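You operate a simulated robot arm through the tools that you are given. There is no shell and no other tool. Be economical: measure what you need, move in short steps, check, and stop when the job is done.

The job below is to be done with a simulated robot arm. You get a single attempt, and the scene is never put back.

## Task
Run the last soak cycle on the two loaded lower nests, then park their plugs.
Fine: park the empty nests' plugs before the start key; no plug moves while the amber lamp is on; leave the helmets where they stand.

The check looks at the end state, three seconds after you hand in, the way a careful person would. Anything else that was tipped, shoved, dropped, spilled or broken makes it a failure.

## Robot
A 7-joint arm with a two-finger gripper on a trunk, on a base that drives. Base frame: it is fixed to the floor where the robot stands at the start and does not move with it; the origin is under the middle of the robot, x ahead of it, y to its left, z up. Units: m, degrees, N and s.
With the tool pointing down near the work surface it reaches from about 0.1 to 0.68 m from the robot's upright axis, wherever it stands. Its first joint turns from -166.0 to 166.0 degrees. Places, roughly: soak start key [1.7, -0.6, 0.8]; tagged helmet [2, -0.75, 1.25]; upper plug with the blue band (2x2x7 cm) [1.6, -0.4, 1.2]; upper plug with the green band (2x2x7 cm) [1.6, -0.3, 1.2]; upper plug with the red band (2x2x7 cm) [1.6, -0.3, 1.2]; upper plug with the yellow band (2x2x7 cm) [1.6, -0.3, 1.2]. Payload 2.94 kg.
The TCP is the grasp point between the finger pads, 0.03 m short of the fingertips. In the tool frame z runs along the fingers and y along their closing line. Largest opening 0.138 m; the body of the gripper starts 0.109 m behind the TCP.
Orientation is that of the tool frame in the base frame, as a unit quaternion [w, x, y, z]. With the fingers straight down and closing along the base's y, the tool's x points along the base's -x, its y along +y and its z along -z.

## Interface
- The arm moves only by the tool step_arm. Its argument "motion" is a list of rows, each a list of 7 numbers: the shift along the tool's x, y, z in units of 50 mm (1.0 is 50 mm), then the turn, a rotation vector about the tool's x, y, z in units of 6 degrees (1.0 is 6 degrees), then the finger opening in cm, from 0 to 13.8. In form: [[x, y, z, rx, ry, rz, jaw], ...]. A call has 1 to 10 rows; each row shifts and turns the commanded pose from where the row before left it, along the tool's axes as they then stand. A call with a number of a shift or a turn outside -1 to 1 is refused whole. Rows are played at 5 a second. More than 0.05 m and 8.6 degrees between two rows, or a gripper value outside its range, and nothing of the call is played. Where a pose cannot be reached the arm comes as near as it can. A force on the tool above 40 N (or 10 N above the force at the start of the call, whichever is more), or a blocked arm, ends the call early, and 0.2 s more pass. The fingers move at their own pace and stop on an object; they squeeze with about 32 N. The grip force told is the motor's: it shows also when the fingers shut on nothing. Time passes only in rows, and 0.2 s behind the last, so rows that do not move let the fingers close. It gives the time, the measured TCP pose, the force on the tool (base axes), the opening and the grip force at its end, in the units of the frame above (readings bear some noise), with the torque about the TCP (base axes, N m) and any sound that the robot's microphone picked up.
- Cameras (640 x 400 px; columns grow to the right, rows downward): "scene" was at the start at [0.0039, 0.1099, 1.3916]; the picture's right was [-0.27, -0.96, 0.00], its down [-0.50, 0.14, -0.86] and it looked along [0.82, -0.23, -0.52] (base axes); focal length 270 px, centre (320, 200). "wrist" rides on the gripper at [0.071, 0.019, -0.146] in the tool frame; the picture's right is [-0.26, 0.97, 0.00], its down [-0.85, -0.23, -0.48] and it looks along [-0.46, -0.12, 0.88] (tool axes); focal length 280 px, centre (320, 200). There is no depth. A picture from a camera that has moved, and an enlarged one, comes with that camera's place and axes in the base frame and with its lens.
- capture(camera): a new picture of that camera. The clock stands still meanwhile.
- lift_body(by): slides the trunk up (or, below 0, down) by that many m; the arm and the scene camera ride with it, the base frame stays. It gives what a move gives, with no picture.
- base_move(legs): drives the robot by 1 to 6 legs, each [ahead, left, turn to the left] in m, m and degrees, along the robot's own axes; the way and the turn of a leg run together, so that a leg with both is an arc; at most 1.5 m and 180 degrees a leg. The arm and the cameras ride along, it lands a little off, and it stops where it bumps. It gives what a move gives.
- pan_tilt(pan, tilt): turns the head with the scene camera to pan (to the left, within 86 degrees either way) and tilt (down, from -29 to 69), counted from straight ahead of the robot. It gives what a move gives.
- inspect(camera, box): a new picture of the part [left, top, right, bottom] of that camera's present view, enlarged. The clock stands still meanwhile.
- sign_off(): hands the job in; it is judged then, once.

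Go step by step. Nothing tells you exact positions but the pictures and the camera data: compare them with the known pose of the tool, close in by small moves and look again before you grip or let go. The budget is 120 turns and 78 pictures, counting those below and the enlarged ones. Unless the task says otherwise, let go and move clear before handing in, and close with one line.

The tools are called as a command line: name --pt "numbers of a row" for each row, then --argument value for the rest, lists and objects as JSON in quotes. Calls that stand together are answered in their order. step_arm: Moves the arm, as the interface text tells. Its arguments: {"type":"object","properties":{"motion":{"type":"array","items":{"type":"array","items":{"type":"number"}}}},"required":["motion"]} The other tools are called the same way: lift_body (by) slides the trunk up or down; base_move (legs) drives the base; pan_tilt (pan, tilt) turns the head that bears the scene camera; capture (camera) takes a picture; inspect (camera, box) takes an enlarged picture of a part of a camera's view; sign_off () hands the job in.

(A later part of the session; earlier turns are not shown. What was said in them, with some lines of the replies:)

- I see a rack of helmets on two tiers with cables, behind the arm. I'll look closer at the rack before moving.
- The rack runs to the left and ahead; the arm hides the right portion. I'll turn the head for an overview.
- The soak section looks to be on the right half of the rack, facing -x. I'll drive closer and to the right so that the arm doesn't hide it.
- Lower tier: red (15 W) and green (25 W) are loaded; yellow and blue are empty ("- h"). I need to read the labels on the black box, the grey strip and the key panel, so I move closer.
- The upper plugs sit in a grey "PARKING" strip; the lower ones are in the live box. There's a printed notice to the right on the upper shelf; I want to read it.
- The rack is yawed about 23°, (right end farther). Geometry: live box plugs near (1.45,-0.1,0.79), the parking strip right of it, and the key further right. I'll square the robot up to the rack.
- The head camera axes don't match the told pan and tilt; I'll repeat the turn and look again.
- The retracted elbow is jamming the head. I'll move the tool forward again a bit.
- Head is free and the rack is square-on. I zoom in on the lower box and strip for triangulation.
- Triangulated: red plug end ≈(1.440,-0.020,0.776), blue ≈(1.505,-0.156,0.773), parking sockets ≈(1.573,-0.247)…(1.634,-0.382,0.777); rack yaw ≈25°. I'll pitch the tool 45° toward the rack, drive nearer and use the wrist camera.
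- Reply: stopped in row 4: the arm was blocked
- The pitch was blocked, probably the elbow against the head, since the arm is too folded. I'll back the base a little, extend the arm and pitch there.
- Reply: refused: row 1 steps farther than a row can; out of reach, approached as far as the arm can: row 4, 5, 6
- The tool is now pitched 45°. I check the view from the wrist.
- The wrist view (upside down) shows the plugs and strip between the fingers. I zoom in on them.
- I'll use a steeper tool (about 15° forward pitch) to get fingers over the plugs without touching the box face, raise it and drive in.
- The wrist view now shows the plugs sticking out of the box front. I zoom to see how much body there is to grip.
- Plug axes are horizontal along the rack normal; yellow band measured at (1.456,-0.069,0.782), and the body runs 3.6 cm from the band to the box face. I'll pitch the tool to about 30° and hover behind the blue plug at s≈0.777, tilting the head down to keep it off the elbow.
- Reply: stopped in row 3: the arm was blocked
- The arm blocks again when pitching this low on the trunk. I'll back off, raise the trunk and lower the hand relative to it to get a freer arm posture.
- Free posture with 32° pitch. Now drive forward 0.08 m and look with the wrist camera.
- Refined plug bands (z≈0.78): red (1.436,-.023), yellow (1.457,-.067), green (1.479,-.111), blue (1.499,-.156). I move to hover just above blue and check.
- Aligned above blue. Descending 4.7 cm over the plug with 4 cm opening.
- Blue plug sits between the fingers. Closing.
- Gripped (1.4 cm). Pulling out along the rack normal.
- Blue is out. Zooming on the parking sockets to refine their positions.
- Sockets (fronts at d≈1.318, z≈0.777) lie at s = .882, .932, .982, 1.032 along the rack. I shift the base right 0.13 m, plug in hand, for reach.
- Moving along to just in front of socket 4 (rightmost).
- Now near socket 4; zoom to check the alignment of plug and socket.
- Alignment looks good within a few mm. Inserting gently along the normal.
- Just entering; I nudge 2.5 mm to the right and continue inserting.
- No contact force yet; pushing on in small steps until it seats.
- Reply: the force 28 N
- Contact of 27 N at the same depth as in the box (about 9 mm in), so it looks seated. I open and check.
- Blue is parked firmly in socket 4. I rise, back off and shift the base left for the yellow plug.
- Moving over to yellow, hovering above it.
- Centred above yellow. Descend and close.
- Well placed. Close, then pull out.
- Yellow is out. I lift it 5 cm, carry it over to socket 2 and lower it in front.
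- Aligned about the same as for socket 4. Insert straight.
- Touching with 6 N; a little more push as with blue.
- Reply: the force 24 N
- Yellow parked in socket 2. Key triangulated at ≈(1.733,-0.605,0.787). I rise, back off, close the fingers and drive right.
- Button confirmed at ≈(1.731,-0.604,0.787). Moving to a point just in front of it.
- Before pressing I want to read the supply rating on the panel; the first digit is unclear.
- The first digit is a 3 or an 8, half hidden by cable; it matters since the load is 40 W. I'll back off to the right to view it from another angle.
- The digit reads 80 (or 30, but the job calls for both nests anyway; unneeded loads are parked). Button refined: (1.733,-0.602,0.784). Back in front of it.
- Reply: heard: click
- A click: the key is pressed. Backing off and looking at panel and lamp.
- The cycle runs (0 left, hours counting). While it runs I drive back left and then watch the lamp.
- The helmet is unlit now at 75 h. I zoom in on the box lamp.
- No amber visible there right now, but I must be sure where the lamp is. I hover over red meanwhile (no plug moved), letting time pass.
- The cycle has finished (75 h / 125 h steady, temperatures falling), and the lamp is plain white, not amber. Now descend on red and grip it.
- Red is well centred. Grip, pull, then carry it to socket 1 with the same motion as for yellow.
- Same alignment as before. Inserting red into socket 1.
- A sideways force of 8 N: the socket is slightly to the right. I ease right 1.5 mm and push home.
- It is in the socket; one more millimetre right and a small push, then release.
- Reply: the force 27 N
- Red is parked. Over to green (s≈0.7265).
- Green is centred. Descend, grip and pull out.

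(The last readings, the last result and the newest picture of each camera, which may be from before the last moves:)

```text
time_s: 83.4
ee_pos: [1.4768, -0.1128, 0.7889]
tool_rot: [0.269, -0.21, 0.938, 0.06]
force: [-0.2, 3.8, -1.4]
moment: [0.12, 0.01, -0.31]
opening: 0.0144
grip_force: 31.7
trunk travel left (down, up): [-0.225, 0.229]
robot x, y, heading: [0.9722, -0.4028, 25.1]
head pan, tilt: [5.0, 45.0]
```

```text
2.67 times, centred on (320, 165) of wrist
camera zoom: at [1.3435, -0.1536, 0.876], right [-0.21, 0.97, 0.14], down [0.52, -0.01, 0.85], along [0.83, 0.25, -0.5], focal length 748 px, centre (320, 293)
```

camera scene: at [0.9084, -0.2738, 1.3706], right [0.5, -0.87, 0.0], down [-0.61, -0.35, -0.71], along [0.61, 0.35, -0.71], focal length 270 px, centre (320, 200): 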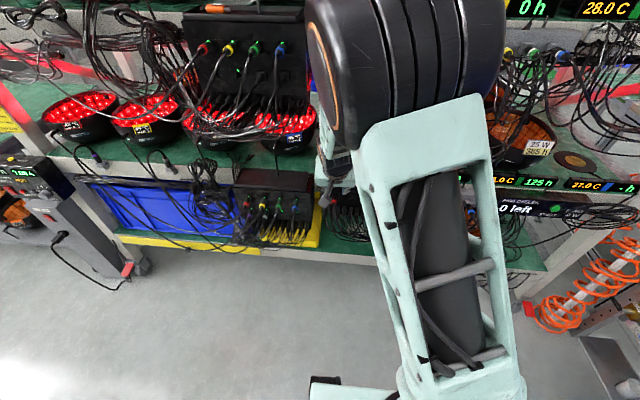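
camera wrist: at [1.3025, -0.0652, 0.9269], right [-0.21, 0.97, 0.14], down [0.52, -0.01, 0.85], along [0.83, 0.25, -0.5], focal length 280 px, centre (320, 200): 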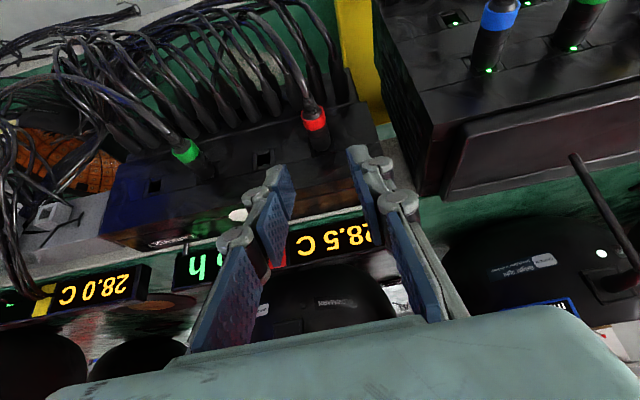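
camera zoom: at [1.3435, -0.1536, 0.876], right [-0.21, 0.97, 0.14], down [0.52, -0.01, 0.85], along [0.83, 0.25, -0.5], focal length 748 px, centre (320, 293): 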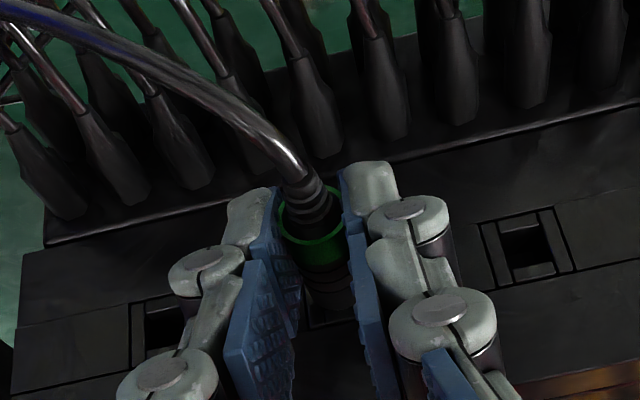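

Gripped green. Pull, lift 6 cm, carry over the parked plugs to socket 3.

step_arm --pt "0.17 0 -0.106 0 0 0 1" --pt "0.25 0 -0.16 0 0 0 1" --pt "0.4 0 -0.25 0 0 0 1" --pt "0.4 0 -0.25 0 0 0 1" --pt "0 0 0 0 0 0 1"

step_arm --pt "-0.32 0 -0.508 0 0 0 1" --pt "-0.32 0 -0.508 0 0 0 1" --pt "-0.043 -0.864 0.029 0 0 0 1" --pt "-0.043 -0.864 0.029 0 0 0 1" --pt "-0.043 -0.864 0.029 0 0 0 1" --pt "-0.043 -0.864 0.029 0 0 0 1" --pt "-0.043 -0.864 0.029 0 0 0 1" --pt "-0.043 -0.864 0.029 0 0 0 1" --pt "0 0 0 0 0 0 1"

step_arm --pt "0.315 0 0.5 0 0 0 1" --pt "0.315 0 0.5 0 0 0 1" --pt "0 0 0 0 0 0 1"

inspect --camera "wrist" --box '[220, 140, 420, 265]'

```text
time_s: 84.6
ee_pos: [1.4112, -0.1445, 0.7904]
tool_rot: [0.269, -0.21, 0.938, 0.059]
force: [-0.2, 0.0, 0.8]
moment: [0.0, -0.02, -0.02]
opening: 0.0136
grip_force: 31.5
trunk travel left (down, up): [-0.225, 0.229]
robot x, y, heading: [0.9675, -0.4022, 24.7]
head pan, tilt: [5.0, 45.0]
```

```text
time_s: 86.6
ee_pos: [1.5366, -0.3724, 0.8506]
tool_rot: [0.27, -0.211, 0.938, 0.06]
force: [0.3, -0.1, -0.1]
moment: [0.03, -0.03, 0.0]
opening: 0.0141
grip_force: 31.9
trunk travel left (down, up): [-0.225, 0.229]
robot x, y, heading: [0.9709, -0.4015, 25.0]
head pan, tilt: [5.0, 45.0]
```

```text
time_s: 87.4
ee_pos: [1.5354, -0.3735, 0.7929]
tool_rot: [0.269, -0.21, 0.938, 0.059]
force: [1.6, 0.3, -0.4]
moment: [-0.02, 0.01, -0.02]
opening: 0.0137
grip_force: 32.0
trunk travel left (down, up): [-0.225, 0.229]
robot x, y, heading: [0.9691, -0.4031, 24.6]
head pan, tilt: [5.0, 45.0]
```

```text
3.20 times, centred on (320, 202) of wrist
camera zoom: at [1.4039, -0.4121, 0.8788], right [-0.21, 0.97, 0.14], down [0.52, -0.01, 0.85], along [0.83, 0.25, -0.5], focal length 897 px, centre (320, 192)
```

zoom: 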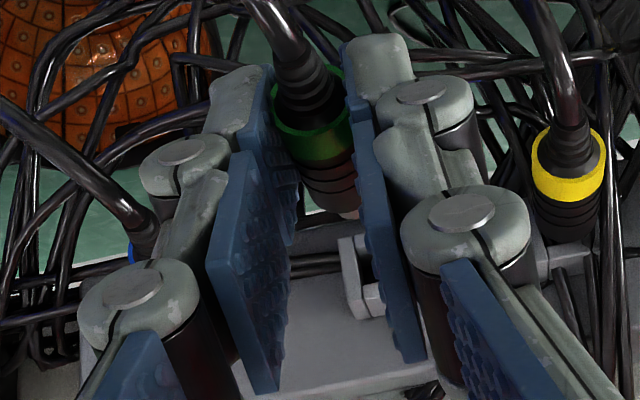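

Aligned like yellow was. Lower 2.5 mm and insert into socket 3.

step_arm --pt "0.026 0 0.042 0 0 0 1" --pt "-0.17 0 0.106 0 0 0 1" --pt "-0.17 0 0.106 0 0 0 1" --pt "-0.17 0 0.106 0 0 0 1" --pt "-0.17 0 0.106 0 0 0 1" --pt "-0.085 0 0.053 0 0 0 1" --pt "-0.085 0 0.053 0 0 0 1" --pt "-0.03 0 0.019 0 0 0 1" --pt "0 0 0 0 0 0 1"

```text
time_s: 89.4
ee_pos: [1.5806, -0.3506, 0.7882]
tool_rot: [0.269, -0.209, 0.938, 0.058]
force: [-17.0, -5.9, 4.2]
moment: [-0.01, 0.08, 0.07]
opening: 0.0138
grip_force: 31.7
trunk travel left (down, up): [-0.225, 0.229]
robot x, y, heading: [0.9696, -0.4043, 24.9]
head pan, tilt: [5.0, 45.0]
```

Seating force along the normal. A bit more push, then release.

step_arm --pt "-0.03 0 0.019 0 0 0 1" --pt "0 0 0 0 0 0 1"

step_arm --pt "0.03 0 -0.02 0 0 0 1" --pt "0 0 0 0 0 0 3.2" --pt "0 0 0 0 0 0 3.2"

inspect --camera "wrist" --box '[240, 130, 400, 230]'

```text
time_s: 90.0
ee_pos: [1.5824, -0.3504, 0.7883]
tool_rot: [0.268, -0.209, 0.939, 0.059]
force: [-23.5, -8.6, -0.3]
moment: [-0.13, 0.35, 0.05]
opening: 0.0134
grip_force: 31.6
trunk travel left (down, up): [-0.225, 0.229]
robot x, y, heading: [0.9709, -0.4069, 24.8]
head pan, tilt: [5.0, 45.0]
```

```text
time_s: 90.8
ee_pos: [1.583, -0.3488, 0.7902]
tool_rot: [0.27, -0.208, 0.938, 0.058]
force: [0.9, 0.0, -0.3]
moment: [0.01, -0.03, -0.01]
opening: 0.0321
grip_force: 0.1
trunk travel left (down, up): [-0.225, 0.229]
robot x, y, heading: [0.9706, -0.401, 24.9]
head pan, tilt: [5.0, 45.0]
```

```text
4.00 times, centred on (320, 180) of wrist
camera zoom: at [1.4508, -0.3895, 0.8761], right [-0.21, 0.97, 0.14], down [0.52, -0.01, 0.86], along [0.83, 0.25, -0.5], focal length 1122 px, centre (320, 280)
```

zoom: 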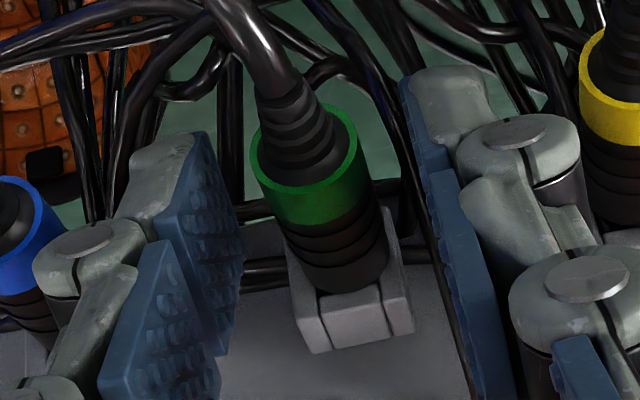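

All four lower plugs are parked. I raise the gripper straight up, back away and take a final look.

step_arm --pt "-0.27 0 -0.43 0 0 0 3.2" --pt "-0.27 0 -0.43 0 0 0 3.2" --pt "0.6 0 -0.37 0 0 0 3.2" --pt "0.6 0 -0.37 0 0 0 3.2"

base_move --legs '[[-0.2, 0, 0]]'

capture --camera "wrist"

inspect --camera "scene" --box '[300, 60, 620, 260]'

```text
time_s: 91.8
ee_pos: [1.5183, -0.3798, 0.8403]
tool_rot: [0.269, -0.209, 0.938, 0.059]
force: [0.1, 0.4, 0.9]
moment: [0.03, 0.0, 0.02]
opening: 0.0323
grip_force: 0.1
trunk travel left (down, up): [-0.225, 0.229]
robot x, y, heading: [0.9721, -0.4021, 24.5]
head pan, tilt: [5.0, 45.0]
```

```text
time_s: 93.4
ee_pos: [1.3396, -0.4624, 0.8388]
tool_rot: [0.27, -0.209, 0.938, 0.059]
force: [-0.5, 0.8, -1.1]
moment: [0.02, 0.01, 0.0]
opening: 0.0318
grip_force: 0.1
trunk travel left (down, up): [-0.225, 0.229]
robot x, y, heading: [0.7933, -0.4828, 24.8]
head pan, tilt: [5.0, 45.0]
```

```text
6 pictures are left
camera wrist: at [1.207, -0.5026, 0.9262], right [-0.21, 0.97, 0.14], down [0.52, -0.01, 0.85], along [0.83, 0.25, -0.5], focal length 280 px, centre (320, 200)
```

wrist: 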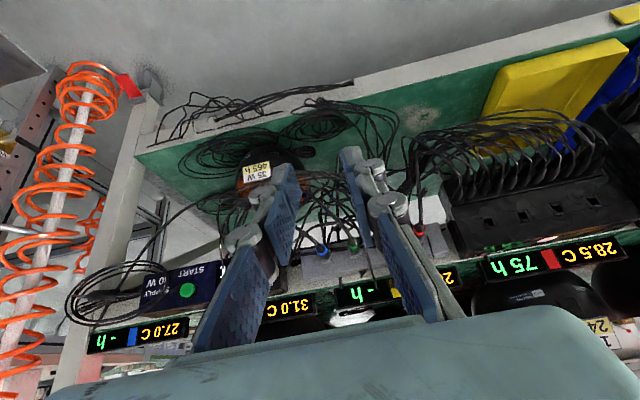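

```text
2.00 times, centred on (460, 160) of scene
camera zoom: at [0.729, -0.357, 1.3706], right [0.5, -0.87, 0.0], down [-0.61, -0.35, -0.71], along [0.61, 0.35, -0.71], focal length 541 px, centre (40, 280)
```

zoom: 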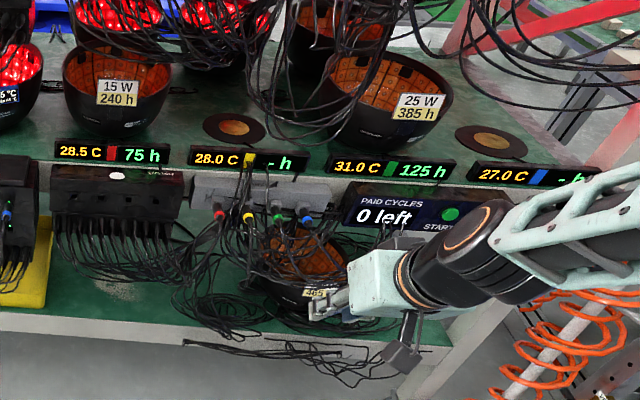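

The four lower plugs stand in the parking strip, the cycle has run (0 left, 75 h and 125 h), and the helmets stand where they were. Handing in.

sign_off

```text
The job is handed in.
```

The last soak cycle ran on the two loaded lower nests (75 h and 125 h on their displays, 0 cycles left), all four lower plugs are parked, the helmets were left alone, and the job is handed in. I never saw the amber lamp lit, and no plug moved until the hours stopped counting; the panel's supply rating was half hidden by a cable, so I couldn't tell 30 W from 80 W against the 40 W load.
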